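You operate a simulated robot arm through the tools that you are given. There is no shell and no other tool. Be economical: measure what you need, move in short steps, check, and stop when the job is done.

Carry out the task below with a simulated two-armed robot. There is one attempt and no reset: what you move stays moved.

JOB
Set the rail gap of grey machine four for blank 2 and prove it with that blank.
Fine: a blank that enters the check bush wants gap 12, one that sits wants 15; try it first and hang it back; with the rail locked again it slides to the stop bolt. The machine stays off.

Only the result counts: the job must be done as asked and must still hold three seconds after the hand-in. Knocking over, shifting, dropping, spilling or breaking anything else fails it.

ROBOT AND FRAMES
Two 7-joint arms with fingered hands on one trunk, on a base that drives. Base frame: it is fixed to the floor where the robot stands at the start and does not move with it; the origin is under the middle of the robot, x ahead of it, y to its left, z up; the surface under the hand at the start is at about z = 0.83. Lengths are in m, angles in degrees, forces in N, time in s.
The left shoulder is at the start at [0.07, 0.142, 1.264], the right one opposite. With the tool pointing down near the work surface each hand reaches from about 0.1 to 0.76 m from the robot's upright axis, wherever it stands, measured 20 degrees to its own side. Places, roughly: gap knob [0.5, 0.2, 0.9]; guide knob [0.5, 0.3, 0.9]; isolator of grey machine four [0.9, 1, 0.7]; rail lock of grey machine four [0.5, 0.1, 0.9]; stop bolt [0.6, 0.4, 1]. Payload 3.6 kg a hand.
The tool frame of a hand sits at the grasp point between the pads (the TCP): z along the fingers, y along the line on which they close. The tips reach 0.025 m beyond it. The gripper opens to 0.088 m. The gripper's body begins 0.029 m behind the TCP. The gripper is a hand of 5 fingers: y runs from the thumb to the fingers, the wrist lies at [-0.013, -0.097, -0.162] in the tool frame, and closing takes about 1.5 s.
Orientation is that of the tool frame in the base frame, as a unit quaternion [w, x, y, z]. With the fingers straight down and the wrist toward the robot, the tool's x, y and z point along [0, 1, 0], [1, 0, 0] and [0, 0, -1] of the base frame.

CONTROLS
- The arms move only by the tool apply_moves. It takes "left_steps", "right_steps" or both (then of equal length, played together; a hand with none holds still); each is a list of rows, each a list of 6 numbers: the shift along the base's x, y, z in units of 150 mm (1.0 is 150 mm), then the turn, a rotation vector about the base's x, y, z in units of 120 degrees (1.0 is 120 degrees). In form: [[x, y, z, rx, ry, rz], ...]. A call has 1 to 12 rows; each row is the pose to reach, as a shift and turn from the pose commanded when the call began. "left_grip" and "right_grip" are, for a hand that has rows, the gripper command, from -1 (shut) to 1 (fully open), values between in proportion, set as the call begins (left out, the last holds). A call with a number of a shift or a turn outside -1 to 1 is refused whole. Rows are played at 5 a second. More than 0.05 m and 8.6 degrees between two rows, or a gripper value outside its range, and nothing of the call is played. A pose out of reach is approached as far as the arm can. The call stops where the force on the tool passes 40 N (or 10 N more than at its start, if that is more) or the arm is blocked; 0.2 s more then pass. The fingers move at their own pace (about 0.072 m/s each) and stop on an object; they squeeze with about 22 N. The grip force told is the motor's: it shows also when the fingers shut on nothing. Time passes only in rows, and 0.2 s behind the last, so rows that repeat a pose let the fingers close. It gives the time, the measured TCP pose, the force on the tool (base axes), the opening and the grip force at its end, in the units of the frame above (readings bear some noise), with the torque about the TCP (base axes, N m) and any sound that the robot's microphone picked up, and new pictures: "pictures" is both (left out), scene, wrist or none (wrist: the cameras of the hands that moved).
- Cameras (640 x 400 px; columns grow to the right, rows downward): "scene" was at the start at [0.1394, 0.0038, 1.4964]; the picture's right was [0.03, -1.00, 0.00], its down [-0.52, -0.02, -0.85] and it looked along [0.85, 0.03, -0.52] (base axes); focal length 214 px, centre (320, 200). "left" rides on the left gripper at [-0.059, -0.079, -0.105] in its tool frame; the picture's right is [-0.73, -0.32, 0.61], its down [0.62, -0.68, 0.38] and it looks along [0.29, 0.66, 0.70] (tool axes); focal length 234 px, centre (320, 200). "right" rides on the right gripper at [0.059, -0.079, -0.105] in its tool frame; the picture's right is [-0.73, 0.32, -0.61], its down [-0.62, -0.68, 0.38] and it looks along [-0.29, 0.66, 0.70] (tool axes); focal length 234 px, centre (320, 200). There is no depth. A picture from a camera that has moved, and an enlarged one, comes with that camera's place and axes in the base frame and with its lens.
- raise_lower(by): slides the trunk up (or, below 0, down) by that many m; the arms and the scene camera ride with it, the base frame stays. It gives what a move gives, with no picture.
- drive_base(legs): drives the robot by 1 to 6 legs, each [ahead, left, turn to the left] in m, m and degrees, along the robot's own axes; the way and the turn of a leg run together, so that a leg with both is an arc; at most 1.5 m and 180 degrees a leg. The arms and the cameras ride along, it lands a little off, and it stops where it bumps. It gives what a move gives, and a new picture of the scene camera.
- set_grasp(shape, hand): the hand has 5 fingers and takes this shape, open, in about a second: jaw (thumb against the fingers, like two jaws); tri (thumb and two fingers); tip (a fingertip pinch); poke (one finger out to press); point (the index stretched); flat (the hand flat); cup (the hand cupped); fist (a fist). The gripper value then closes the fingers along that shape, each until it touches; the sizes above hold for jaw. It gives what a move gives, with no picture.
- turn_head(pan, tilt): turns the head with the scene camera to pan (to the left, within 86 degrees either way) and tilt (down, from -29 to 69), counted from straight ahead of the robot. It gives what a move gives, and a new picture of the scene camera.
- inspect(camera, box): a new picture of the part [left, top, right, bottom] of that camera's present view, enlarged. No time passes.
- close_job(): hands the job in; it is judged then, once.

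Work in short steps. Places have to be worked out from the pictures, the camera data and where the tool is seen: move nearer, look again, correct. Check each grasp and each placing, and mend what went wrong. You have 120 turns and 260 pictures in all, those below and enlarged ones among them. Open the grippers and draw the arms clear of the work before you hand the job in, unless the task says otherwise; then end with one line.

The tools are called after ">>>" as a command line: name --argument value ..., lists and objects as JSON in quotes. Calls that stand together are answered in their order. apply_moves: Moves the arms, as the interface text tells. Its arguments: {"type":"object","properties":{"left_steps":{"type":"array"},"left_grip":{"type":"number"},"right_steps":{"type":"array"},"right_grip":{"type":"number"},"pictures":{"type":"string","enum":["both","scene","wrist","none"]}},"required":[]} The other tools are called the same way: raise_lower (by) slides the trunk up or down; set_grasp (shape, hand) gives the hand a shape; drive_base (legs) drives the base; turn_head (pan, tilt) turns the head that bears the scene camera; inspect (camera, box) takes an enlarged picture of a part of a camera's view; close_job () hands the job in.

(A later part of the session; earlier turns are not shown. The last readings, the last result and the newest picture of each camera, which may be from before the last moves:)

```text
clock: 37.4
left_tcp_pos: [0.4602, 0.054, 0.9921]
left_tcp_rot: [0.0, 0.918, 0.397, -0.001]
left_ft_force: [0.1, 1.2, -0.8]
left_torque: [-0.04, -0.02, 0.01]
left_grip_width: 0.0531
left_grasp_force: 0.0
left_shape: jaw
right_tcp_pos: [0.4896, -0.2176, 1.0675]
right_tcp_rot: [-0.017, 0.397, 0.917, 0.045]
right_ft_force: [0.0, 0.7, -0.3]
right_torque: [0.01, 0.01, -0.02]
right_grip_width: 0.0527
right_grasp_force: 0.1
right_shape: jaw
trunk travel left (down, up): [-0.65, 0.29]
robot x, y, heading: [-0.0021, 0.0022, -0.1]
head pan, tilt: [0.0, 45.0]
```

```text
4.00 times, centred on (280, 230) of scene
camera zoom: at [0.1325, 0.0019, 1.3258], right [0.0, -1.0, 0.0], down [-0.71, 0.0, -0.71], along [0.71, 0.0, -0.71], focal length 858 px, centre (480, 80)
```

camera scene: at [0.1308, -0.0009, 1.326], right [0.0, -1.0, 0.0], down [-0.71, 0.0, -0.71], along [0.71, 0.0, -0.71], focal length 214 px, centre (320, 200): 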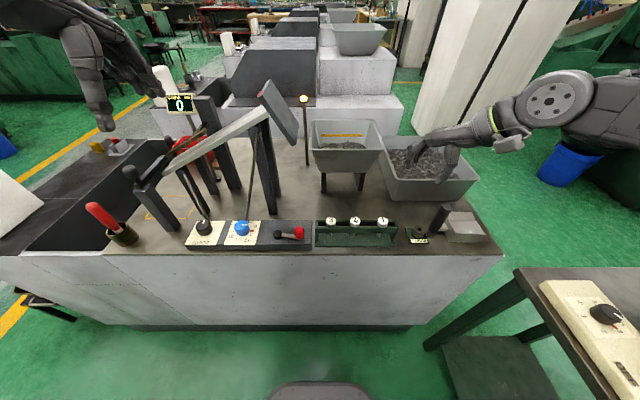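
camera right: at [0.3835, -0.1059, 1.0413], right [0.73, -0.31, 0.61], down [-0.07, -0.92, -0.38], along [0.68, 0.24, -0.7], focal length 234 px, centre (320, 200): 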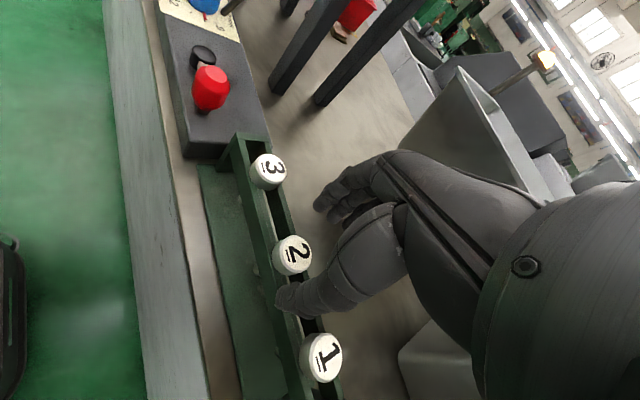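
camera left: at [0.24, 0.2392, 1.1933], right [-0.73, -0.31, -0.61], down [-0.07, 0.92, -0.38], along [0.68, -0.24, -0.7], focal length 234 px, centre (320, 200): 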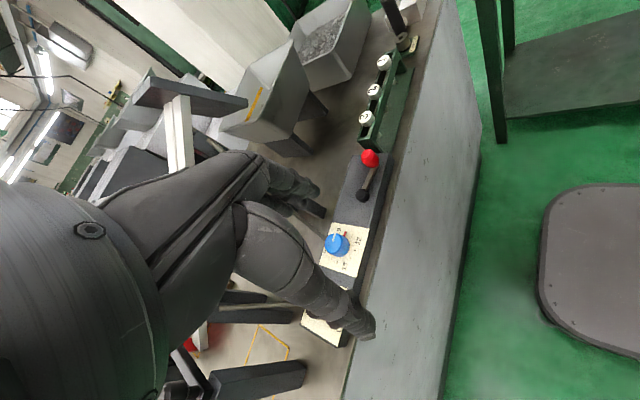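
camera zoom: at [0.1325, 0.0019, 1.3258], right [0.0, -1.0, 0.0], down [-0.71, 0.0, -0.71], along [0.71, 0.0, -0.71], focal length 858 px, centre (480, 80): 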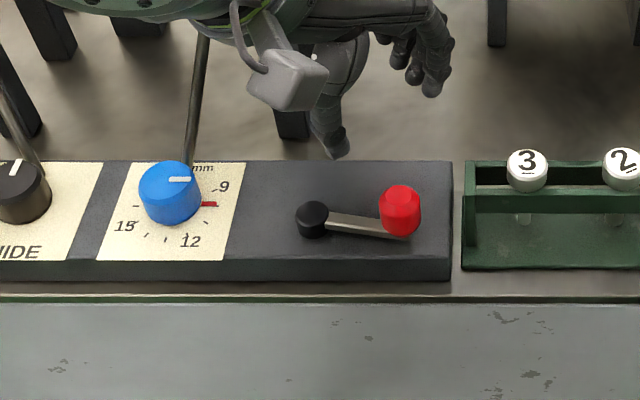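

The handle top is confirmed at (0.4565, 0.050, 0.899). I descend around it and check.

>>> apply_moves --left_steps '[[-0.022, -0.025, -0.2, 0, 0, 0], [-0.022, -0.025, -0.4, 0, 0, 0], [-0.022, -0.025, -0.57, 0, 0, 0]]' --pictures "none"

>>> inspect --camera "left" --box '[240, 150, 440, 275]'

>>> inspect --camera "scene" --box '[240, 180, 360, 255]'

```text
clock: 38.2
left_tcp_pos: [0.4538, 0.0476, 0.9085]
left_tcp_rot: [0.0, 0.918, 0.397, 0.0]
left_ft_force: [0.3, -0.2, 0.0]
left_torque: [0.01, 0.03, 0.03]
left_grip_width: 0.0534
left_grasp_force: 0.0
left_shape: jaw
right_tcp_pos: [0.4886, -0.2189, 1.0684]
right_tcp_rot: [-0.017, 0.397, 0.917, 0.047]
right_ft_force: [1.0, -0.1, 0.0]
right_torque: [-0.01, 0.01, 0.03]
right_grip_width: 0.0528
right_grasp_force: 0.0
right_shape: jaw
trunk travel left (down, up): [-0.65, 0.29]
robot x, y, heading: [-0.0028, 0.0005, -0.3]
head pan, tilt: [0.0, 45.0]
```

```text
3.20 times, centred on (340, 212) of left
camera zoom: at [0.3576, 0.0607, 1.0133], right [-0.73, -0.31, -0.61], down [-0.07, 0.92, -0.38], along [0.68, -0.24, -0.7], focal length 749 px, centre (256, 160)
```

zoom: 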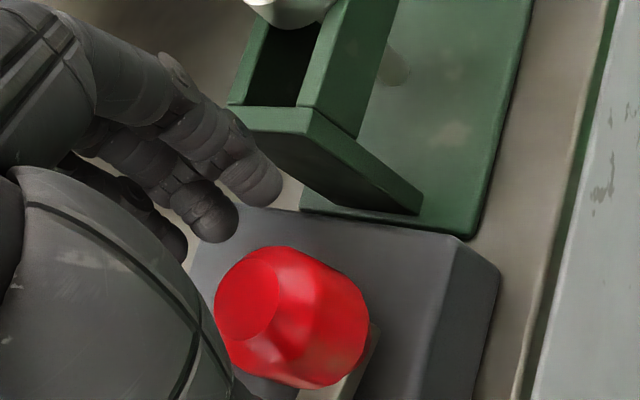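

```text
5.33 times, centred on (300, 218) of scene
camera zoom: at [0.1313, 0.0009, 1.326], right [0.0, -1.0, 0.0], down [-0.71, 0.0, -0.71], along [0.71, 0.0, -0.71], focal length 1144 px, centre (427, 107)
```

zoom: 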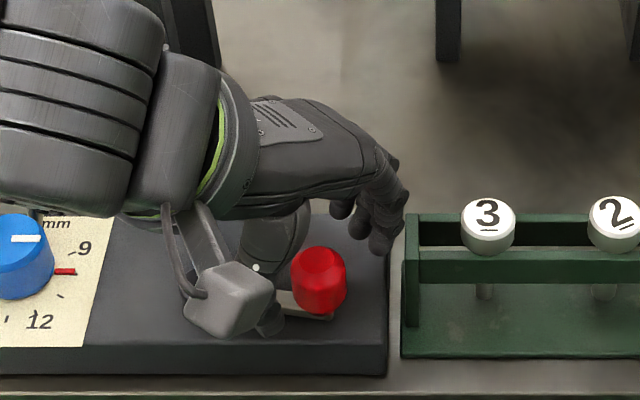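

Fingers straddle the handle. I go 5 mm lower and close on it.

>>> apply_moves --left_steps '[[0.01, 0.01, -0.035, 0, 0, 0], [0.01, 0.01, -0.035, 0, 0, 0], [0.01, 0.01, -0.035, 0, 0, 0], [0.01, 0.01, -0.035, 0, 0, 0], [0.01, 0.01, -0.035, 0, 0, 0], [0.01, 0.01, -0.035, 0, 0, 0]]' --left_grip -1 --pictures "none"

>>> inspect --camera "left" --box '[240, 150, 440, 275]'

```text
clock: 39.6
left_tcp_pos: [0.4568, 0.0508, 0.9044]
left_tcp_rot: [0.0, 0.918, 0.397, 0.0]
left_ft_force: [-0.6, 1.8, -0.4]
left_torque: [0.03, -0.01, 0.0]
left_grip_width: 0.0183
left_grasp_force: 21.5
left_shape: jaw
right_tcp_pos: [0.4887, -0.2182, 1.0684]
right_tcp_rot: [-0.016, 0.398, 0.916, 0.047]
right_ft_force: [0.7, -0.4, 0.2]
right_torque: [0.02, 0.0, 0.01]
right_grip_width: 0.0525
right_grasp_force: 0.1
right_shape: jaw
trunk travel left (down, up): [-0.65, 0.29]
robot x, y, heading: [-0.0009, -0.0011, 0.1]
head pan, tilt: [0.0, 45.0]
```

```text
3.20 times, centred on (340, 212) of left
camera zoom: at [0.3587, 0.0629, 1.0082], right [-0.73, -0.31, -0.61], down [-0.07, 0.92, -0.38], along [0.68, -0.24, -0.7], focal length 749 px, centre (256, 160)
```

zoom: 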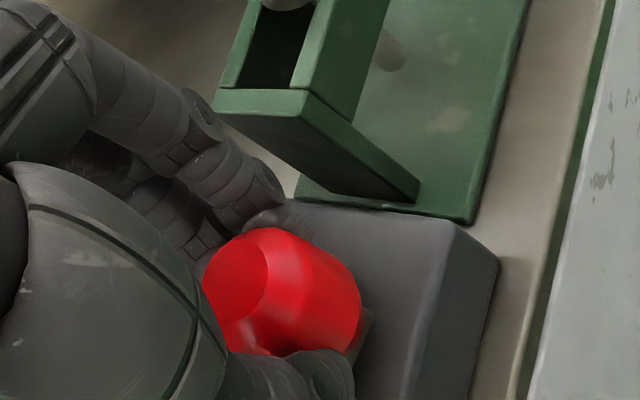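

Handle gripped (18 mm). I try a small counter-clockwise swing (handle away from me) by 20° and read the force.

>>> apply_moves --left_steps '[[0.049, -0.004, 0, 0, 0, 0.058], [0.099, -0.002, 0, 0, 0, 0.117], [0.147, 0.006, 0, 0, 0, 0.175]]' --pictures "scene"

>>> inspect --camera "scene" --box '[240, 180, 360, 255]'

```text
clock: 40.4
left_tcp_pos: [0.4786, 0.058, 0.9066]
left_tcp_rot: [0.0, 0.83, 0.558, -0.001]
left_ft_force: [3.5, -10.6, -12.7]
left_torque: [-0.21, -0.11, -0.04]
left_grip_width: 0.0162
left_grasp_force: 21.3
left_shape: jaw
left hand out of reach, approached as far as the arm can: row 2, 3
right_tcp_pos: [0.4905, -0.2208, 1.0652]
right_tcp_rot: [-0.018, 0.398, 0.916, 0.048]
right_ft_force: [0.1, -0.3, -0.1]
right_torque: [0.03, -0.01, 0.01]
right_grip_width: 0.0527
right_grasp_force: 0.1
right_shape: jaw
trunk travel left (down, up): [-0.65, 0.29]
robot x, y, heading: [0.0001, 0.0005, -0.3]
head pan, tilt: [0.0, 45.0]
camera scene: at [0.1337, -0.0018, 1.3254], right [0.0, -1.0, 0.0], down [-0.71, 0.0, -0.71], along [0.71, 0.0, -0.71], focal length 214 px, centre (320, 200)
```

scene: 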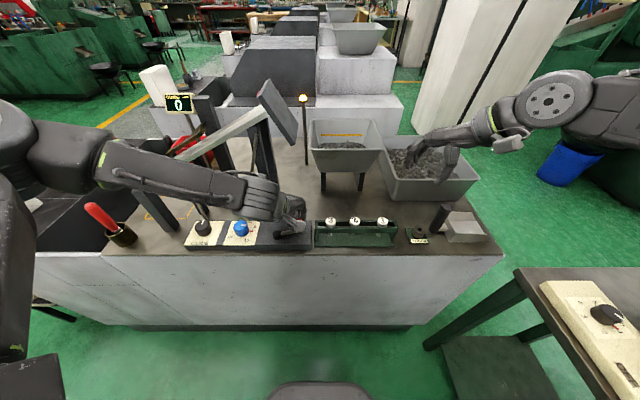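

```text
5.33 times, centred on (300, 218) of scene
camera zoom: at [0.1337, -0.0018, 1.3254], right [0.0, -1.0, 0.0], down [-0.71, 0.0, -0.71], along [0.71, 0.0, -0.71], focal length 1144 px, centre (427, 107)
```

zoom: 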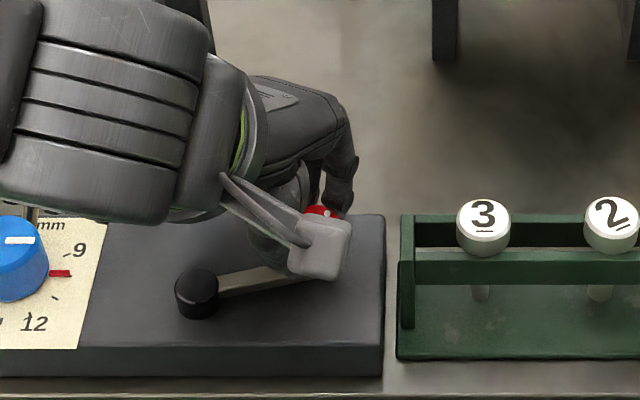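

The lever swings counter-clockwise easily. I continue the arc while turning the wrist back to its comfortable heading.

>>> apply_moves --left_steps '[[0.06, -0.027, -0.01, 0, 0, -0.05], [0.11, -0.003, -0.01, 0, 0, -0.1], [0.167, 0.037, -0.01, 0, 0, -0.15], [0.217, 0.086, -0.01, 0, 0, -0.17], [0.257, 0.143, -0.01, 0, 0, -0.17]]' --pictures "none"

>>> inspect --camera "scene" --box '[240, 180, 360, 255]'

>>> inspect --camera "left" --box '[240, 150, 440, 275]'

```text
clock: 41.6
left_tcp_pos: [0.5162, 0.0818, 0.9068]
left_tcp_rot: [-0.001, 0.916, 0.402, 0.0]
left_ft_force: [-2.6, -1.2, -12.9]
left_torque: [0.1, -0.14, 0.24]
left_grip_width: 0.015
left_grasp_force: 22.1
left_shape: jaw
right_tcp_pos: [0.4883, -0.2182, 1.0681]
right_tcp_rot: [-0.017, 0.398, 0.916, 0.046]
right_ft_force: [-0.5, 0.4, -0.2]
right_torque: [-0.01, 0.02, 0.02]
right_grip_width: 0.0527
right_grasp_force: 0.0
right_shape: jaw
trunk travel left (down, up): [-0.65, 0.29]
robot x, y, heading: [-0.0028, -0.0013, -0.0]
head pan, tilt: [0.0, 45.0]
```

```text
5.33 times, centred on (300, 218) of scene
camera zoom: at [0.1323, 0.0007, 1.3257], right [0.0, -1.0, 0.0], down [-0.71, 0.0, -0.71], along [0.71, 0.0, -0.71], focal length 1144 px, centre (427, 107)
```

zoom: 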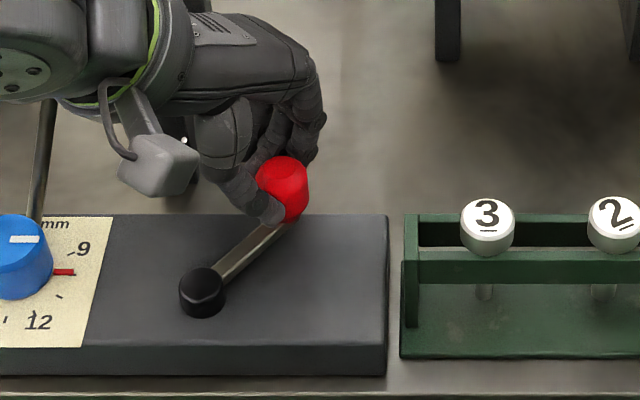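

```text
3.20 times, centred on (340, 212) of left
camera zoom: at [0.4178, 0.0933, 1.0113], right [-0.73, -0.32, -0.61], down [-0.08, 0.92, -0.38], along [0.68, -0.23, -0.7], focal length 749 px, centre (256, 160)
```

zoom: 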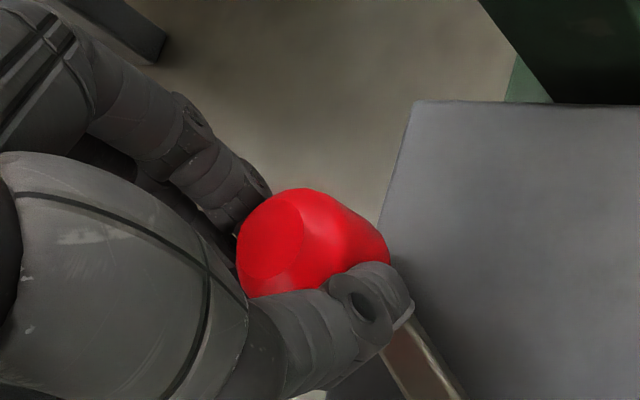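

The lever is about 60° round. I continue to the 90° point.

>>> apply_moves --left_steps '[[0.036, 0.048, -0.02, 0, 0, 0], [0.053, 0.116, -0.02, 0, 0, 0], [0.06, 0.185, -0.02, 0, 0, 0]]' --pictures "none"

>>> inspect --camera "scene" --box '[240, 180, 360, 255]'

```text
clock: 42.4
left_tcp_pos: [0.5223, 0.1088, 0.9045]
left_tcp_rot: [0.001, 0.916, 0.401, 0.001]
left_ft_force: [-5.3, -9.4, 0.8]
left_torque: [0.36, -0.32, -0.25]
left_grip_width: 0.0137
left_grasp_force: 22.5
left_shape: jaw
right_tcp_pos: [0.4866, -0.2196, 1.0684]
right_tcp_rot: [-0.016, 0.397, 0.916, 0.047]
right_ft_force: [0.6, -0.3, 0.1]
right_torque: [-0.04, 0.03, 0.01]
right_grip_width: 0.0527
right_grasp_force: 0.0
right_shape: jaw
trunk travel left (down, up): [-0.65, 0.29]
robot x, y, heading: [0.0002, -0.0009, 0.1]
head pan, tilt: [0.0, 45.0]
```

```text
5.33 times, centred on (300, 218) of scene
camera zoom: at [0.129, 0.0, 1.3263], right [0.0, -1.0, 0.0], down [-0.71, 0.0, -0.71], along [0.71, 0.0, -0.71], focal length 1144 px, centre (427, 107)
```

zoom: 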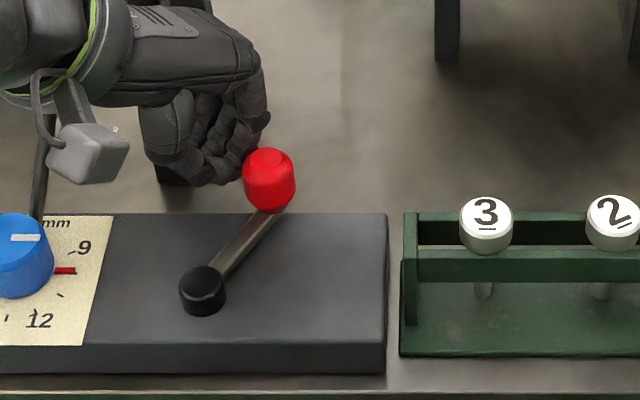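

The hand slipped off with the lever at about 70° of travel, perhaps at a stop. I hop the closed fingers to the other side of the handle and push gently toward +y to make sure it's fully open.

>>> apply_moves --left_steps '[[0, 0, 0.3, 0, 0, 0], [0, -0.15, 0.33, 0, 0, 0], [0, -0.4, 0.33, 0, 0, 0], [0, -0.45, 0.1, 0, 0, 0], [0, -0.45, -0.03, 0, 0, 0]]' --pictures "none"

>>> inspect --camera "scene" --box '[240, 180, 360, 255]'

>>> inspect --camera "left" --box '[240, 150, 440, 275]'

```text
clock: 43.6
left_tcp_pos: [0.5144, 0.0583, 0.9083]
left_tcp_rot: [0.001, 0.916, 0.402, 0.0]
left_ft_force: [0.8, 0.2, 0.1]
left_torque: [0.0, 0.05, -0.01]
left_grip_width: 0.0135
left_grasp_force: 22.2
left_shape: jaw
left hand out of reach, approached as far as the arm can: row 4, 5
right_tcp_pos: [0.4875, -0.2183, 1.069]
right_tcp_rot: [-0.017, 0.398, 0.916, 0.046]
right_ft_force: [0.1, -0.5, 0.3]
right_torque: [-0.01, -0.02, 0.0]
right_grip_width: 0.0525
right_grasp_force: 0.1
right_shape: jaw
trunk travel left (down, up): [-0.65, 0.29]
robot x, y, heading: [-0.0019, -0.0007, 0.2]
head pan, tilt: [0.0, 45.0]
```

```text
5.33 times, centred on (300, 218) of scene
camera zoom: at [0.1311, 0.0002, 1.326], right [0.0, -1.0, 0.0], down [-0.71, 0.0, -0.71], along [0.71, 0.0, -0.71], focal length 1144 px, centre (427, 107)
```

zoom: 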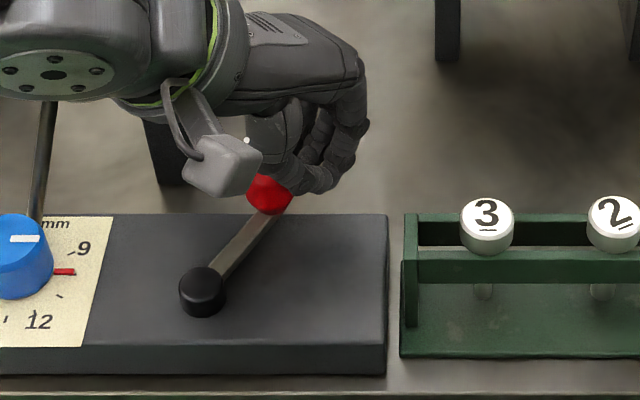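

```text
3.20 times, centred on (340, 212) of left
camera zoom: at [0.4168, 0.07, 1.0119], right [-0.73, -0.32, -0.61], down [-0.08, 0.92, -0.38], along [0.68, -0.23, -0.7], focal length 749 px, centre (256, 160)
```

zoom: 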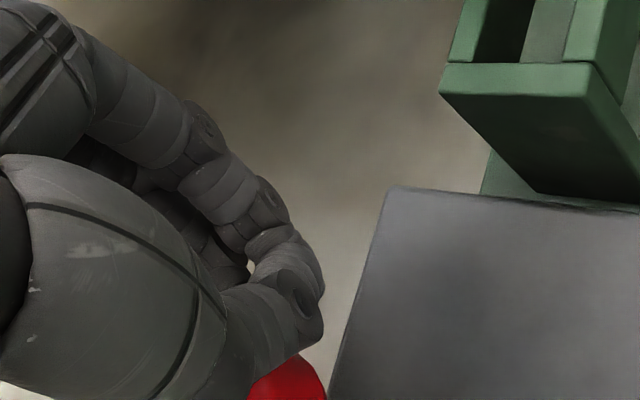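

Fingers are on the -y side of the handle. I push +y gently.

>>> apply_moves --left_steps '[[0.02, 0.07, 0, 0, 0, 0], [0.03, 0.14, 0, 0, 0, 0], [0.03, 0.2, 0, 0, 0, 0], [0.03, 0.24, 0, 0, 0, 0]]' --pictures "none"

>>> inspect --camera "scene" --box '[240, 180, 360, 255]'

```text
clock: 44.6
left_tcp_pos: [0.5188, 0.0797, 0.911]
left_tcp_rot: [0.007, 0.918, 0.396, 0.0]
left_ft_force: [-3.7, -30.4, 7.9]
left_torque: [-0.52, 0.03, -0.1]
left_grip_width: 0.0132
left_grasp_force: 22.1
left_shape: jaw
right_tcp_pos: [0.4872, -0.2244, 1.0681]
right_tcp_rot: [-0.017, 0.399, 0.915, 0.048]
right_ft_force: [0.1, 0.5, 0.9]
right_torque: [-0.03, 0.04, 0.0]
right_grip_width: 0.0526
right_grasp_force: 0.1
right_shape: jaw
trunk travel left (down, up): [-0.65, 0.29]
robot x, y, heading: [0.0006, -0.0006, -0.2]
head pan, tilt: [0.0, 45.0]
stopped in row 4 (left hand): the force on the tool passed its limit at 41 N (the readings are from after the stop); the commanded pose is now the measured one
```

```text
5.33 times, centred on (300, 218) of scene
camera zoom: at [0.1302, -0.0046, 1.3261], right [-0.01, -1.0, 0.0], down [-0.71, 0.01, -0.71], along [0.71, 0.0, -0.71], focal length 1144 px, centre (427, 107)
```

zoom: 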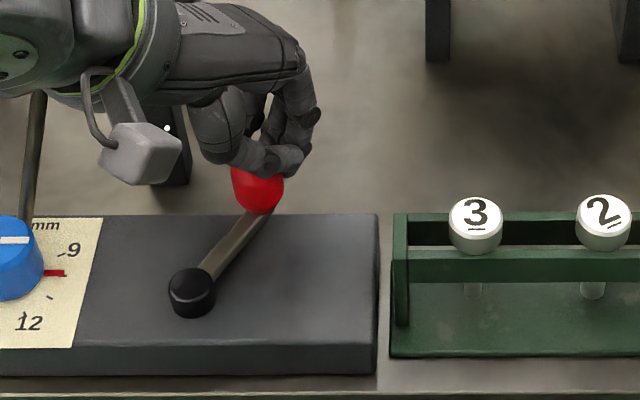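

The lever is at its stop (41 N), 70° round, so the rail should be unlocked. I back off, raise the hand and look at the knob and its rod from the wrist camera.

>>> apply_moves --left_steps '[[0, -0.07, 0.02, 0, 0, 0], [0, -0.07, 0.3, 0, 0, 0], [-0.1, 0.1, 0.6, 0, 0, 0], [-0.25, 0.35, 0.7, 0, 0, 0], [-0.4, 0.6, 0.7, 0, 0, 0]]' --left_grip 0.4 --pictures "both"

>>> inspect --camera "scene" --box '[180, 170, 340, 270]'

```text
refused: row 3 steps farther than a row can; nothing moved
```

```text
4.00 times, centred on (260, 220) of scene
camera zoom: at [0.1302, -0.0046, 1.3261], right [-0.01, -1.0, 0.0], down [-0.71, 0.01, -0.71], along [0.71, 0.0, -0.71], focal length 858 px, centre (560, 120)
```

zoom: 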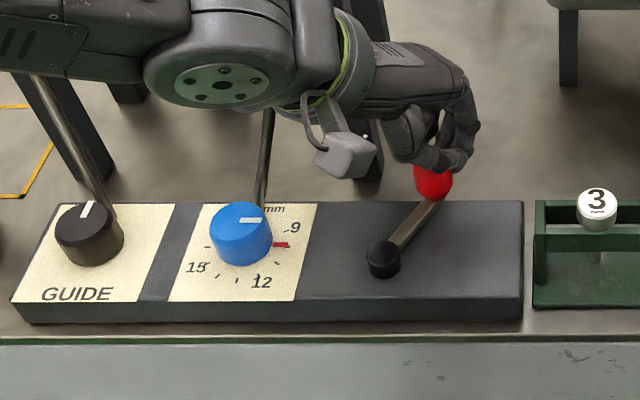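

Steps were too long; I shorten them.

>>> apply_moves --left_steps '[[0, -0.07, 0.02, 0, 0, 0], [0, -0.07, 0.25, 0, 0, 0], [-0.05, -0.07, 0.5, 0, 0, 0], [-0.15, 0.1, 0.7, 0, 0, 0], [-0.25, 0.35, 0.75, 0, 0, 0], [-0.35, 0.6, 0.75, 0, 0, 0], [-0.4, 0.8, 0.75, 0, 0, 0]]' --left_grip 0.4 --pictures "both"

>>> inspect --camera "left" --box '[240, 150, 400, 250]'

```text
clock: 46.2
left_tcp_pos: [0.4578, 0.2085, 1.0226]
left_tcp_rot: [0.002, 0.917, 0.398, -0.001]
left_ft_force: [0.1, 0.4, 0.0]
left_torque: [0.0, 0.01, -0.02]
left_grip_width: 0.0613
left_grasp_force: 0.1
left_shape: jaw
right_tcp_pos: [0.4872, -0.2192, 1.0677]
right_tcp_rot: [-0.016, 0.399, 0.916, 0.046]
right_ft_force: [0.5, 0.3, -0.6]
right_torque: [0.01, 0.0, -0.01]
right_grip_width: 0.0525
right_grasp_force: 0.0
right_shape: jaw
trunk travel left (down, up): [-0.65, 0.29]
robot x, y, heading: [0.0013, -0.0008, -0.3]
head pan, tilt: [0.0, 45.0]
camera scene: at [0.1305, 0.0014, 1.326], right [0.0, -1.0, 0.0], down [-0.71, 0.0, -0.71], along [0.71, 0.0, -0.71], focal length 214 px, centre (320, 200)
camera left: at [0.3601, 0.2221, 1.1253], right [-0.73, -0.32, -0.61], down [-0.07, 0.92, -0.39], along [0.68, -0.24, -0.69], focal length 234 px, centre (320, 200)
```

scene: 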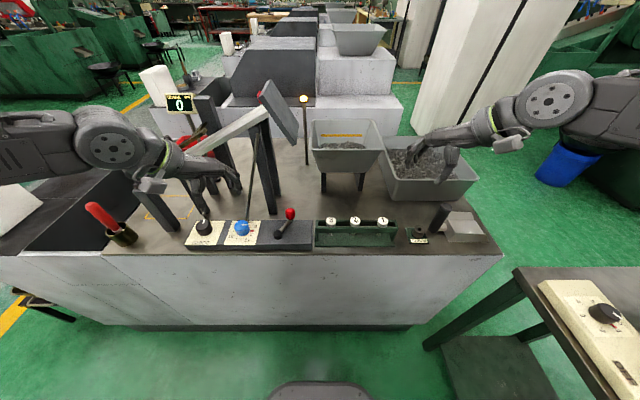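
left: 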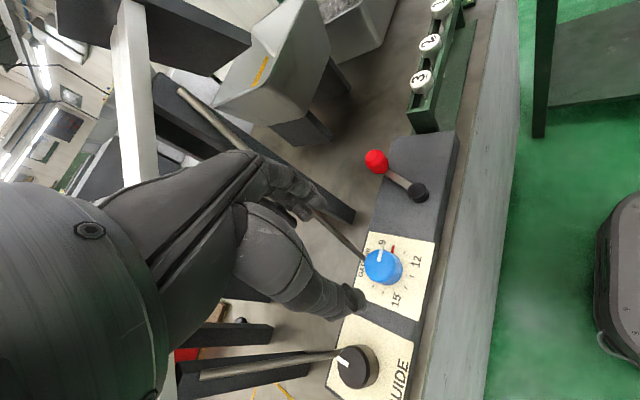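

```text
4.00 times, centred on (320, 200) of left
camera zoom: at [0.3601, 0.2221, 1.1253], right [-0.73, -0.32, -0.61], down [-0.07, 0.92, -0.39], along [0.68, -0.24, -0.69], focal length 937 px, centre (320, 200)
```

zoom: 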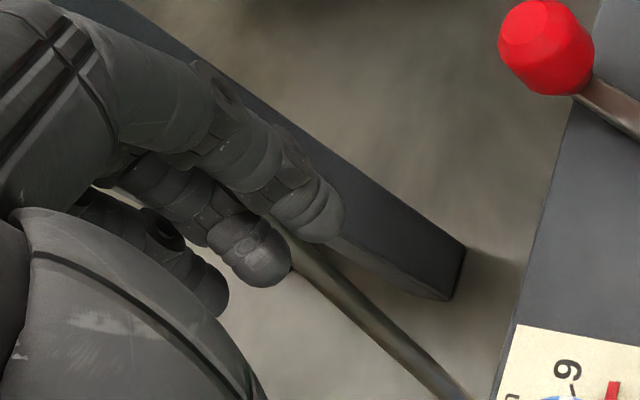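

The slanted rod behind the gap knob would foul left-hand fingers, so the right hand (thumb on -y, fingers on +y) suits the knob better. I retreat the left hand and bring the right one across, levelling its tilt and turning it toward yaw 85°.

>>> apply_moves --left_steps '[[-0.05, 0.05, 0.2, 0, 0, 0], [-0.15, 0.25, 0.4, 0, 0, 0], [-0.3, 0.45, 0.55, 0, 0, 0], [-0.5, 0.65, 0.65, 0, 0, 0], [-0.65, 0.85, 0.7, 0, 0, 0], [-0.75, 1.0, 0.75, 0, 0, 0]]' --right_steps '[[-0.1, 0.1, 0, -0.02, 0, 0], [-0.25, 0.3, 0, -0.045, 0, 0], [-0.35, 0.5, 0, -0.045, 0, 0], [-0.45, 0.7, 0, -0.045, 0, 0], [-0.45, 0.85, 0, -0.045, 0, 0], [-0.45, 1.0, 0, -0.045, 0, 0]]' --pictures "none"

>>> set_grasp --hand "right" --shape "tip"

>>> turn_head --pan 10 --tilt 45

>>> inspect --camera "right" --box '[160, 100, 480, 300]'

```text
clock: 47.6
left_tcp_pos: [0.3434, 0.3568, 1.1361]
left_tcp_rot: [0.004, 0.917, 0.399, 0.0]
left_ft_force: [-0.6, 0.5, 0.8]
left_torque: [0.03, -0.03, 0.02]
left_grip_width: 0.0615
left_grasp_force: 0.0
left_shape: jaw
left hand out of reach, approached as far as the arm can: row 5
right_tcp_pos: [0.4174, -0.0688, 1.0702]
right_tcp_rot: [0.003, 0.399, 0.917, 0.003]
right_ft_force: [-0.3, 0.6, -0.1]
right_torque: [-0.01, -0.04, -0.01]
right_grip_width: 0.0525
right_grasp_force: 0.0
right_shape: jaw
trunk travel left (down, up): [-0.65, 0.29]
robot x, y, heading: [-0.0006, -0.0037, -0.1]
head pan, tilt: [0.0, 45.0]
```

```text
clock: 48.5
left_tcp_pos: [0.3464, 0.3571, 1.1354]
left_tcp_rot: [0.003, 0.917, 0.4, 0.0]
left_ft_force: [0.4, 0.1, -0.3]
left_torque: [0.0, 0.02, -0.01]
left_grip_width: 0.0616
left_grasp_force: 0.1
left_shape: jaw
right_tcp_pos: [0.4196, -0.0701, 1.0687]
right_tcp_rot: [0.003, 0.399, 0.917, 0.003]
right_ft_force: [1.0, 0.2, 0.7]
right_torque: [-0.02, 0.03, -0.02]
right_grip_width: 0.0879
right_grasp_force: 0.1
right_shape: tip
trunk travel left (down, up): [-0.65, 0.29]
robot x, y, heading: [0.0022, 0.0009, -0.4]
head pan, tilt: [0.0, 45.0]
```

```text
clock: 49.3
left_tcp_pos: [0.3465, 0.3562, 1.1361]
left_tcp_rot: [0.003, 0.917, 0.399, 0.0]
left_ft_force: [0.7, 0.4, 0.1]
left_torque: [-0.04, 0.02, 0.04]
left_grip_width: 0.0614
left_grasp_force: 0.1
left_shape: jaw
right_tcp_pos: [0.4211, -0.0706, 1.0683]
right_tcp_rot: [0.002, 0.398, 0.917, 0.003]
right_ft_force: [-0.3, 0.0, 0.1]
right_torque: [-0.03, 0.01, 0.0]
right_grip_width: 0.0876
right_grasp_force: 0.1
right_shape: tip
trunk travel left (down, up): [-0.65, 0.29]
robot x, y, heading: [-0.0013, -0.0015, -0.1]
head pan, tilt: [10.0, 45.0]
camera scene: at [0.1295, 0.0142, 1.326], right [0.17, -0.99, 0.0], down [-0.7, -0.12, -0.71], along [0.7, 0.12, -0.71], focal length 214 px, centre (320, 200)
```

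scene: 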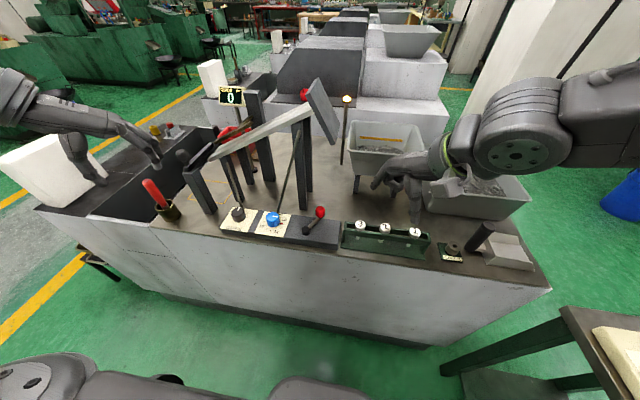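

```text
2.00 times, centred on (320, 200) of right
camera zoom: at [0.321, -0.0815, 1.1723], right [0.73, -0.31, 0.61], down [-0.07, -0.92, -0.39], along [0.68, 0.24, -0.69], focal length 468 px, centre (320, 200)
```

zoom: 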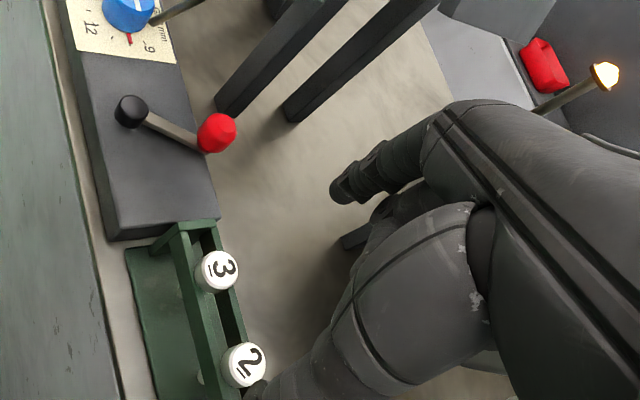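

The tip shape leaves only thumb and index out, which is slim. I carry the right hand across toward the knob while turning it to yaw ≈80°.

>>> apply_moves --right_steps '[[0, 0.2, 0, 0, 0, 0.05], [0, 0.4, 0, 0, 0, 0.1], [0, 0.6, 0, 0, 0, 0.15], [0, 0.8, 0, 0, 0, 0.2], [0, 1.0, 0, 0, 0, 0.25], [0, 1.0, 0, 0, 0, 0.3]]' --right_grip 0.2 --pictures "none"

>>> apply_moves --right_steps '[[0.05, 0.2, -0.1, 0, 0, 0], [0.15, 0.4, -0.25, 0, 0, 0], [0.25, 0.6, -0.4, 0, 0, 0], [0.35, 0.75, -0.5, 0, 0, 0]]' --pictures "both"

>>> inspect --camera "scene" --box '[200, 170, 360, 270]'

```text
clock: 50.7
left_tcp_pos: [0.3474, 0.3574, 1.1349]
left_tcp_rot: [0.002, 0.917, 0.4, -0.001]
left_ft_force: [-0.2, -0.1, -0.3]
left_torque: [0.0, 0.03, 0.0]
left_grip_width: 0.0615
left_grasp_force: 0.1
left_shape: jaw
right_tcp_pos: [0.3783, 0.0284, 1.0776]
right_tcp_rot: [0.0, 0.095, 0.995, 0.003]
right_ft_force: [0.2, 0.5, -0.1]
right_torque: [0.01, 0.01, 0.02]
right_grip_width: 0.0529
right_grasp_force: 0.1
right_shape: tip
right hand out of reach, approached as far as the arm can: row 4, 5, 6
trunk travel left (down, up): [-0.65, 0.29]
robot x, y, heading: [-0.0005, -0.002, -0.2]
head pan, tilt: [10.0, 45.0]
```

```text
clock: 51.7
left_tcp_pos: [0.3463, 0.3568, 1.1356]
left_tcp_rot: [0.002, 0.917, 0.4, 0.0]
left_ft_force: [0.1, 0.0, 0.3]
left_torque: [-0.03, 0.01, -0.01]
left_grip_width: 0.0617
left_grasp_force: 0.0
left_shape: jaw
right_tcp_pos: [0.3571, 0.0337, 1.0566]
right_tcp_rot: [0.001, 0.096, 0.995, 0.003]
right_ft_force: [0.1, 0.1, -0.6]
right_torque: [0.01, 0.0, 0.02]
right_grip_width: 0.053
right_grasp_force: 0.1
right_shape: tip
right hand out of reach, approached as far as the arm can: row 1, 2, 3, 4
trunk travel left (down, up): [-0.65, 0.29]
robot x, y, heading: [0.0023, -0.0022, -0.3]
head pan, tilt: [10.0, 45.0]
camera scene: at [0.13, 0.0143, 1.3259], right [0.17, -0.99, 0.0], down [-0.7, -0.12, -0.71], along [0.7, 0.12, -0.71], focal length 214 px, centre (320, 200)
camera right: at [0.2843, -0.0342, 1.16], right [0.77, 0.17, 0.61], down [0.48, -0.79, -0.39], along [0.41, 0.59, -0.69], focal length 234 px, centre (320, 200)
```

scene: 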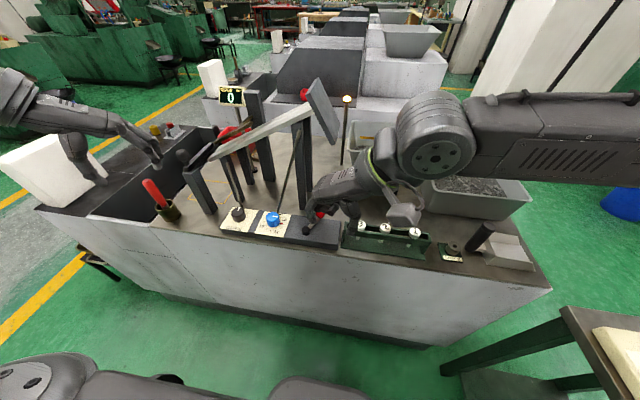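
right: 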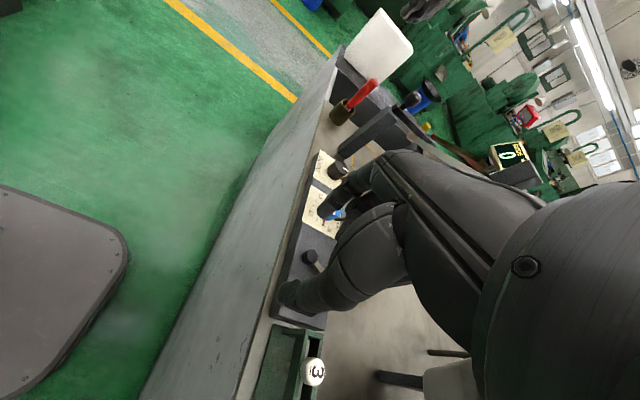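

```text
4.00 times, centred on (280, 220) of scene
camera zoom: at [0.13, 0.0143, 1.3259], right [0.17, -0.99, 0.0], down [-0.7, -0.12, -0.71], along [0.7, 0.12, -0.71], focal length 858 px, centre (480, 120)
```

zoom: 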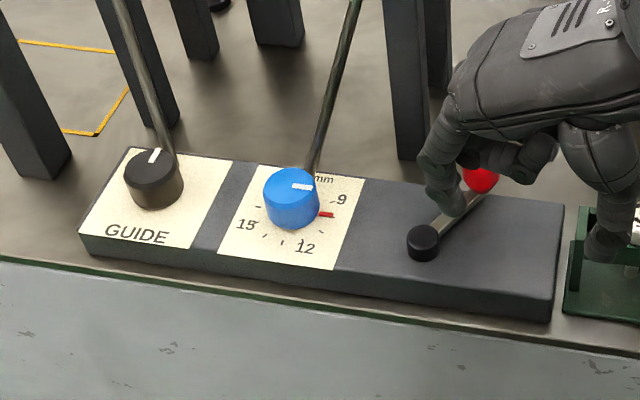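

The right arm can't reach that far left, so I drive the base 0.33 m to the left with the arms clear in front of the table.

>>> drive_base --legs '[[0, 0.33, 0]]'

```text
clock: 53.9
left_tcp_pos: [0.3518, 0.6893, 1.1353]
left_tcp_rot: [0.003, 0.918, 0.396, 0.0]
left_ft_force: [-0.7, 0.1, -0.5]
left_torque: [0.01, -0.02, 0.0]
left_grip_width: 0.0615
left_grasp_force: 0.0
left_shape: jaw
right_tcp_pos: [0.3609, 0.3642, 1.0549]
right_tcp_rot: [0.001, 0.1, 0.995, 0.004]
right_ft_force: [-0.3, 0.2, 0.3]
right_torque: [0.0, 0.02, 0.01]
right_grip_width: 0.0533
right_grasp_force: 0.0
right_shape: tip
trunk travel left (down, up): [-0.65, 0.29]
robot x, y, heading: [0.0, 0.335, -0.5]
head pan, tilt: [10.0, 45.0]
camera scene: at [0.1321, 0.3484, 1.326], right [0.16, -0.99, 0.0], down [-0.7, -0.12, -0.71], along [0.7, 0.12, -0.71], focal length 214 px, centre (320, 200)
```

scene: 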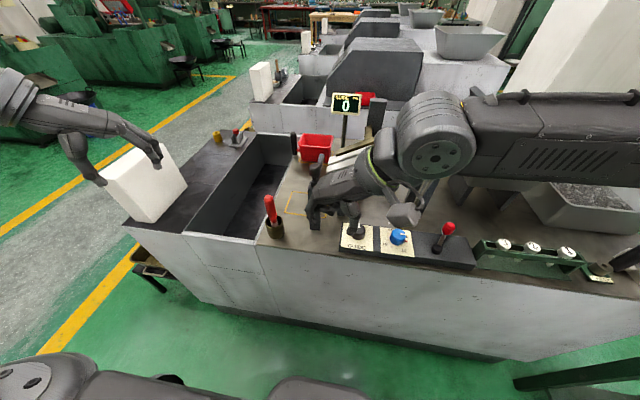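

Now I move the right hand to above the gap knob: first sideways in front of the panel, then forward.

>>> apply_moves --right_steps '[[0, -0.25, 0, 0, 0, 0], [0, -0.5, 0, 0, 0, 0], [0.0, -0.75, 0, 0, 0, 0], [0.1, -1.0, -0.1, 0, 0, 0], [0.35, -1.0, -0.2, 0, 0, 0], [0.6, -1.0, -0.3, 0, 0, 0], [0.82, -1.0, -0.4, 0, 0, 0]]' --pictures "both"

>>> inspect --camera "scene" --box '[320, 180, 480, 280]'

>>> inspect --camera "right" --box '[200, 150, 400, 275]'

```text
clock: 55.5
left_tcp_pos: [0.3526, 0.6889, 1.1343]
left_tcp_rot: [0.003, 0.919, 0.395, -0.001]
left_ft_force: [0.5, 0.1, 0.9]
left_torque: [0.03, 0.01, 0.02]
left_grip_width: 0.0616
left_grasp_force: 0.1
left_shape: jaw
right_tcp_pos: [0.4832, 0.2162, 0.9956]
right_tcp_rot: [0.001, 0.1, 0.995, 0.003]
right_ft_force: [0.4, -0.2, -0.8]
right_torque: [-0.02, -0.01, -0.01]
right_grip_width: 0.0531
right_grasp_force: 0.1
right_shape: tip
trunk travel left (down, up): [-0.65, 0.29]
robot x, y, heading: [0.0064, 0.3301, -0.7]
head pan, tilt: [10.0, 45.0]
camera scene: at [0.1333, 0.3484, 1.3259], right [0.16, -0.99, 0.0], down [-0.7, -0.12, -0.71], along [0.7, 0.12, -0.71], focal length 214 px, centre (320, 200)
camera right: at [0.4088, 0.1488, 1.1001], right [0.77, 0.17, 0.61], down [0.48, -0.79, -0.39], along [0.42, 0.59, -0.69], focal length 234 px, centre (320, 200)
```

scene: 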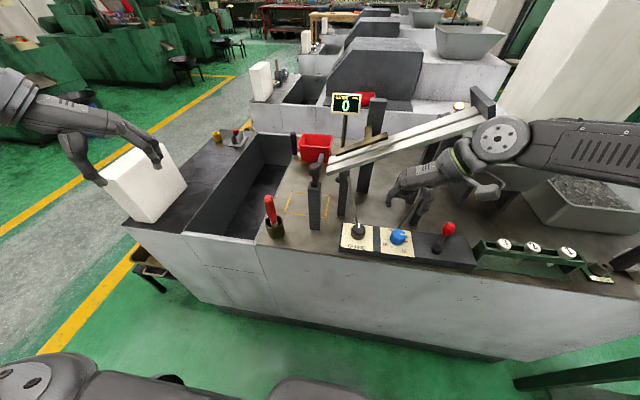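
right: 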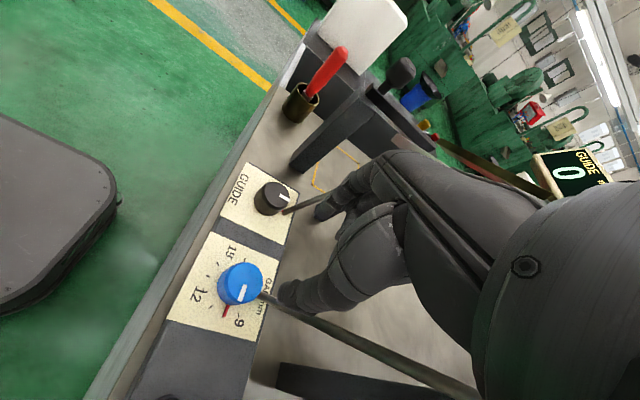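

```text
4.00 times, centred on (400, 230) of scene
camera zoom: at [0.1333, 0.3484, 1.3259], right [0.16, -0.99, 0.0], down [-0.7, -0.12, -0.71], along [0.7, 0.12, -0.71], focal length 858 px, centre (0, 80)
```

zoom: 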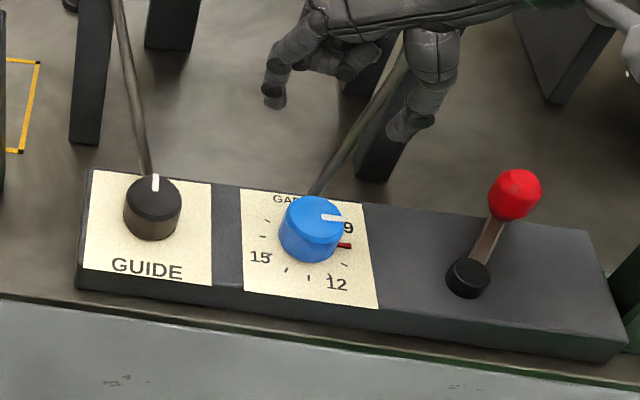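

```text
3.20 times, centred on (300, 212) of right
camera zoom: at [0.4088, 0.1488, 1.1001], right [0.77, 0.17, 0.61], down [0.48, -0.79, -0.39], along [0.42, 0.59, -0.69], focal length 749 px, centre (384, 160)
```

zoom: 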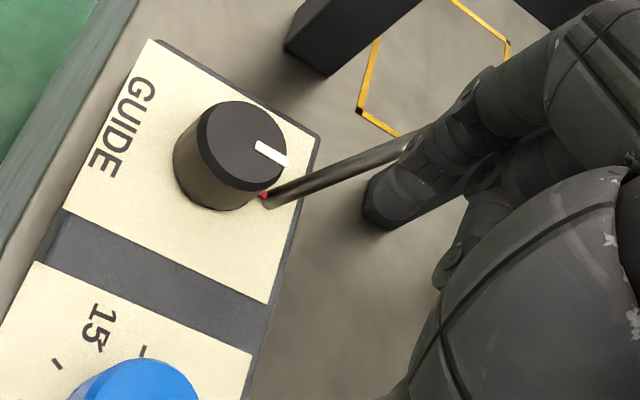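

The rod passes behind the thumb with clearance. I descend around the knob to z≈0.925 and check.

>>> apply_moves --right_steps '[[0.0, -0.075, -0.1, 0, 0, 0], [0.0, -0.075, -0.3, 0, 0, 0], [0.0, -0.075, -0.47, 0, 0, 0]]' --pictures "none"

>>> inspect --camera "scene" --box '[320, 180, 480, 280]'

>>> inspect --camera "right" --box '[200, 170, 400, 295]'

```text
clock: 56.3
left_tcp_pos: [0.351, 0.6891, 1.1352]
left_tcp_rot: [0.003, 0.918, 0.396, -0.001]
left_ft_force: [0.2, -0.8, 0.5]
left_torque: [0.0, -0.03, 0.01]
left_grip_width: 0.0615
left_grasp_force: 0.0
left_shape: jaw
right_tcp_pos: [0.482, 0.2051, 0.9262]
right_tcp_rot: [0.001, 0.099, 0.995, 0.003]
right_ft_force: [0.1, 0.2, -0.4]
right_torque: [0.0, -0.03, -0.02]
right_grip_width: 0.0531
right_grasp_force: 0.0
right_shape: tip
trunk travel left (down, up): [-0.65, 0.29]
robot x, y, heading: [0.0046, 0.3341, -0.4]
head pan, tilt: [10.0, 45.0]
```

```text
4.00 times, centred on (400, 230) of scene
camera zoom: at [0.1322, 0.3486, 1.326], right [0.16, -0.99, 0.0], down [-0.7, -0.12, -0.71], along [0.7, 0.12, -0.71], focal length 858 px, centre (0, 80)
```

zoom: 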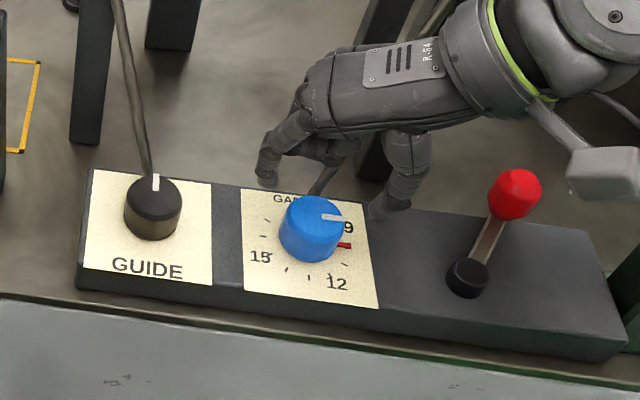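

```text
3.20 times, centred on (300, 232) of right
camera zoom: at [0.4079, 0.1381, 1.0305], right [0.77, 0.17, 0.61], down [0.48, -0.79, -0.39], along [0.42, 0.59, -0.69], focal length 749 px, centre (384, 96)
```

zoom: 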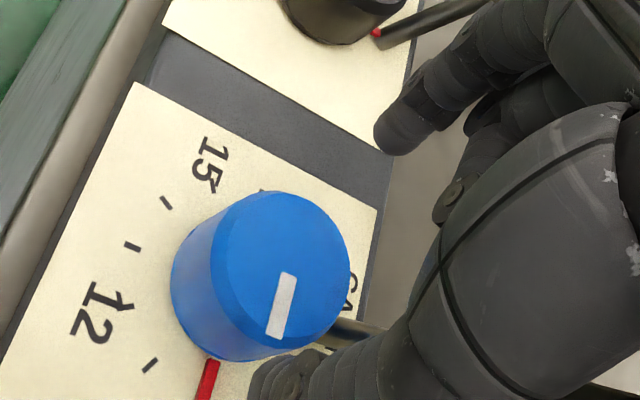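

Triangulated tips straddle the knob centre (offset ≈3 mm). I shift +3 mm in x, lower to grip height, and check the view.

>>> apply_moves --right_steps '[[0.02, 0.005, -0.12, 0, 0, 0], [0.02, 0.005, -0.25, 0, 0, 0]]' --pictures "none"

>>> inspect --camera "scene" --box '[340, 200, 460, 275]'

>>> inspect --camera "right" --box '[200, 170, 400, 295]'

```text
clock: 56.9
left_tcp_pos: [0.3522, 0.688, 1.1352]
left_tcp_rot: [0.003, 0.918, 0.396, -0.001]
left_ft_force: [-0.5, -0.6, -0.2]
left_torque: [-0.05, -0.02, 0.03]
left_grip_width: 0.0613
left_grasp_force: 0.1
left_shape: jaw
right_tcp_pos: [0.4863, 0.2067, 0.889]
right_tcp_rot: [0.001, 0.1, 0.995, 0.004]
right_ft_force: [0.3, -0.5, -1.1]
right_torque: [-0.03, 0.0, -0.02]
right_grip_width: 0.053
right_grasp_force: 0.1
right_shape: tip
trunk travel left (down, up): [-0.65, 0.29]
robot x, y, heading: [0.003, 0.3338, -0.4]
head pan, tilt: [10.0, 45.0]
```

```text
5.33 times, centred on (400, 238) of scene
camera zoom: at [0.1324, 0.3487, 1.326], right [0.16, -0.99, 0.0], down [-0.7, -0.12, -0.71], along [0.7, 0.12, -0.71], focal length 1144 px, centre (-107, 0)
```

zoom: 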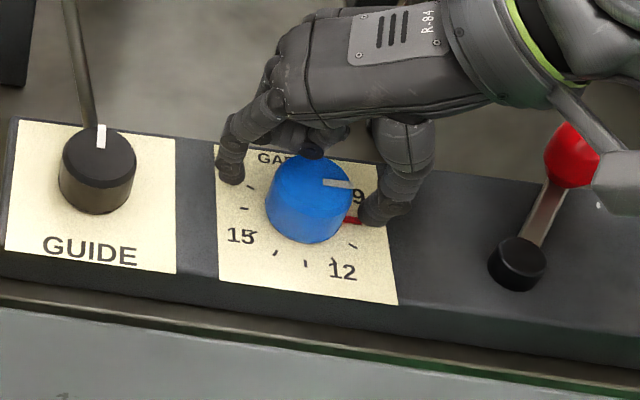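

```text
3.20 times, centred on (300, 232) of right
camera zoom: at [0.4124, 0.1389, 0.9929], right [0.77, 0.17, 0.61], down [0.48, -0.79, -0.39], along [0.42, 0.59, -0.69], focal length 749 px, centre (384, 96)
```

zoom: 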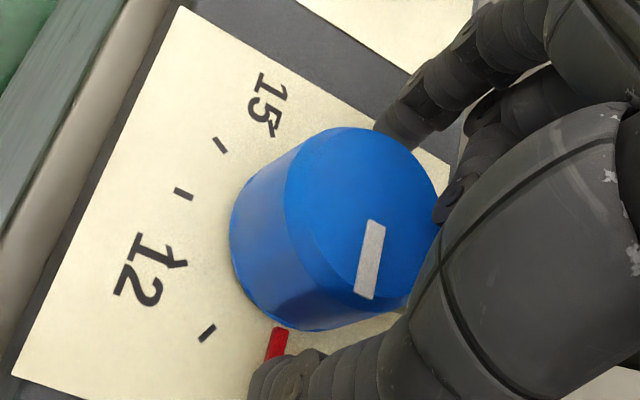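

Thumb and index straddle the knob. I close.

>>> apply_moves --right_steps '[[0, 0, 0, 0, 0, 0], [0, 0, 0, 0, 0, 0], [0, 0, 0, 0, 0, 0], [0, 0, 0, 0, 0, 0], [0, 0, 0, 0, 0, 0]]' --right_grip -1 --pictures "none"

>>> inspect --camera "scene" --box '[340, 200, 460, 275]'

>>> inspect --camera "right" --box '[200, 170, 400, 295]'

```text
clock: 58.1
left_tcp_pos: [0.351, 0.6887, 1.1355]
left_tcp_rot: [0.003, 0.919, 0.395, -0.001]
left_ft_force: [-0.4, 0.2, 0.8]
left_torque: [-0.01, -0.01, 0.02]
left_grip_width: 0.0613
left_grasp_force: 0.0
left_shape: jaw
right_tcp_pos: [0.4867, 0.2049, 0.8888]
right_tcp_rot: [0.002, 0.101, 0.995, 0.004]
right_ft_force: [2.9, -0.2, -0.1]
right_torque: [0.01, -0.08, -0.03]
right_grip_width: 0.0271
right_grasp_force: 21.9
right_shape: tip
trunk travel left (down, up): [-0.65, 0.29]
robot x, y, heading: [0.0031, 0.3333, -0.8]
head pan, tilt: [10.0, 45.0]
```

```text
5.33 times, centred on (400, 238) of scene
camera zoom: at [0.1327, 0.3485, 1.3259], right [0.16, -0.99, 0.0], down [-0.7, -0.12, -0.71], along [0.7, 0.12, -0.71], focal length 1144 px, centre (-107, 0)
```

zoom: 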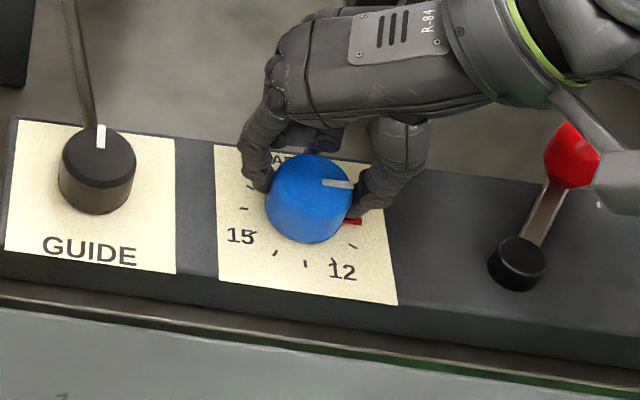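

```text
3.20 times, centred on (300, 232) of right
camera zoom: at [0.4126, 0.1387, 0.9931], right [0.77, 0.17, 0.61], down [0.48, -0.79, -0.39], along [0.42, 0.59, -0.69], focal length 749 px, centre (384, 96)
```

zoom: 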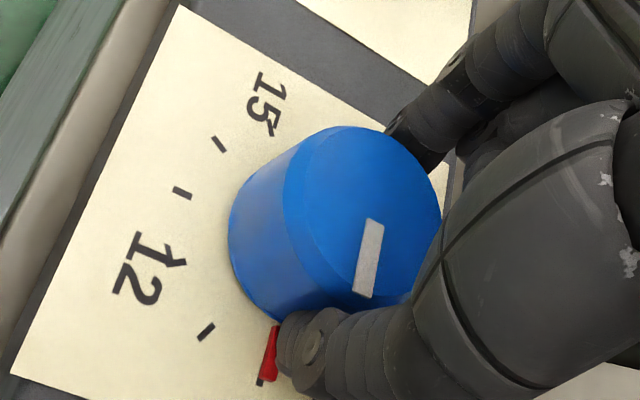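

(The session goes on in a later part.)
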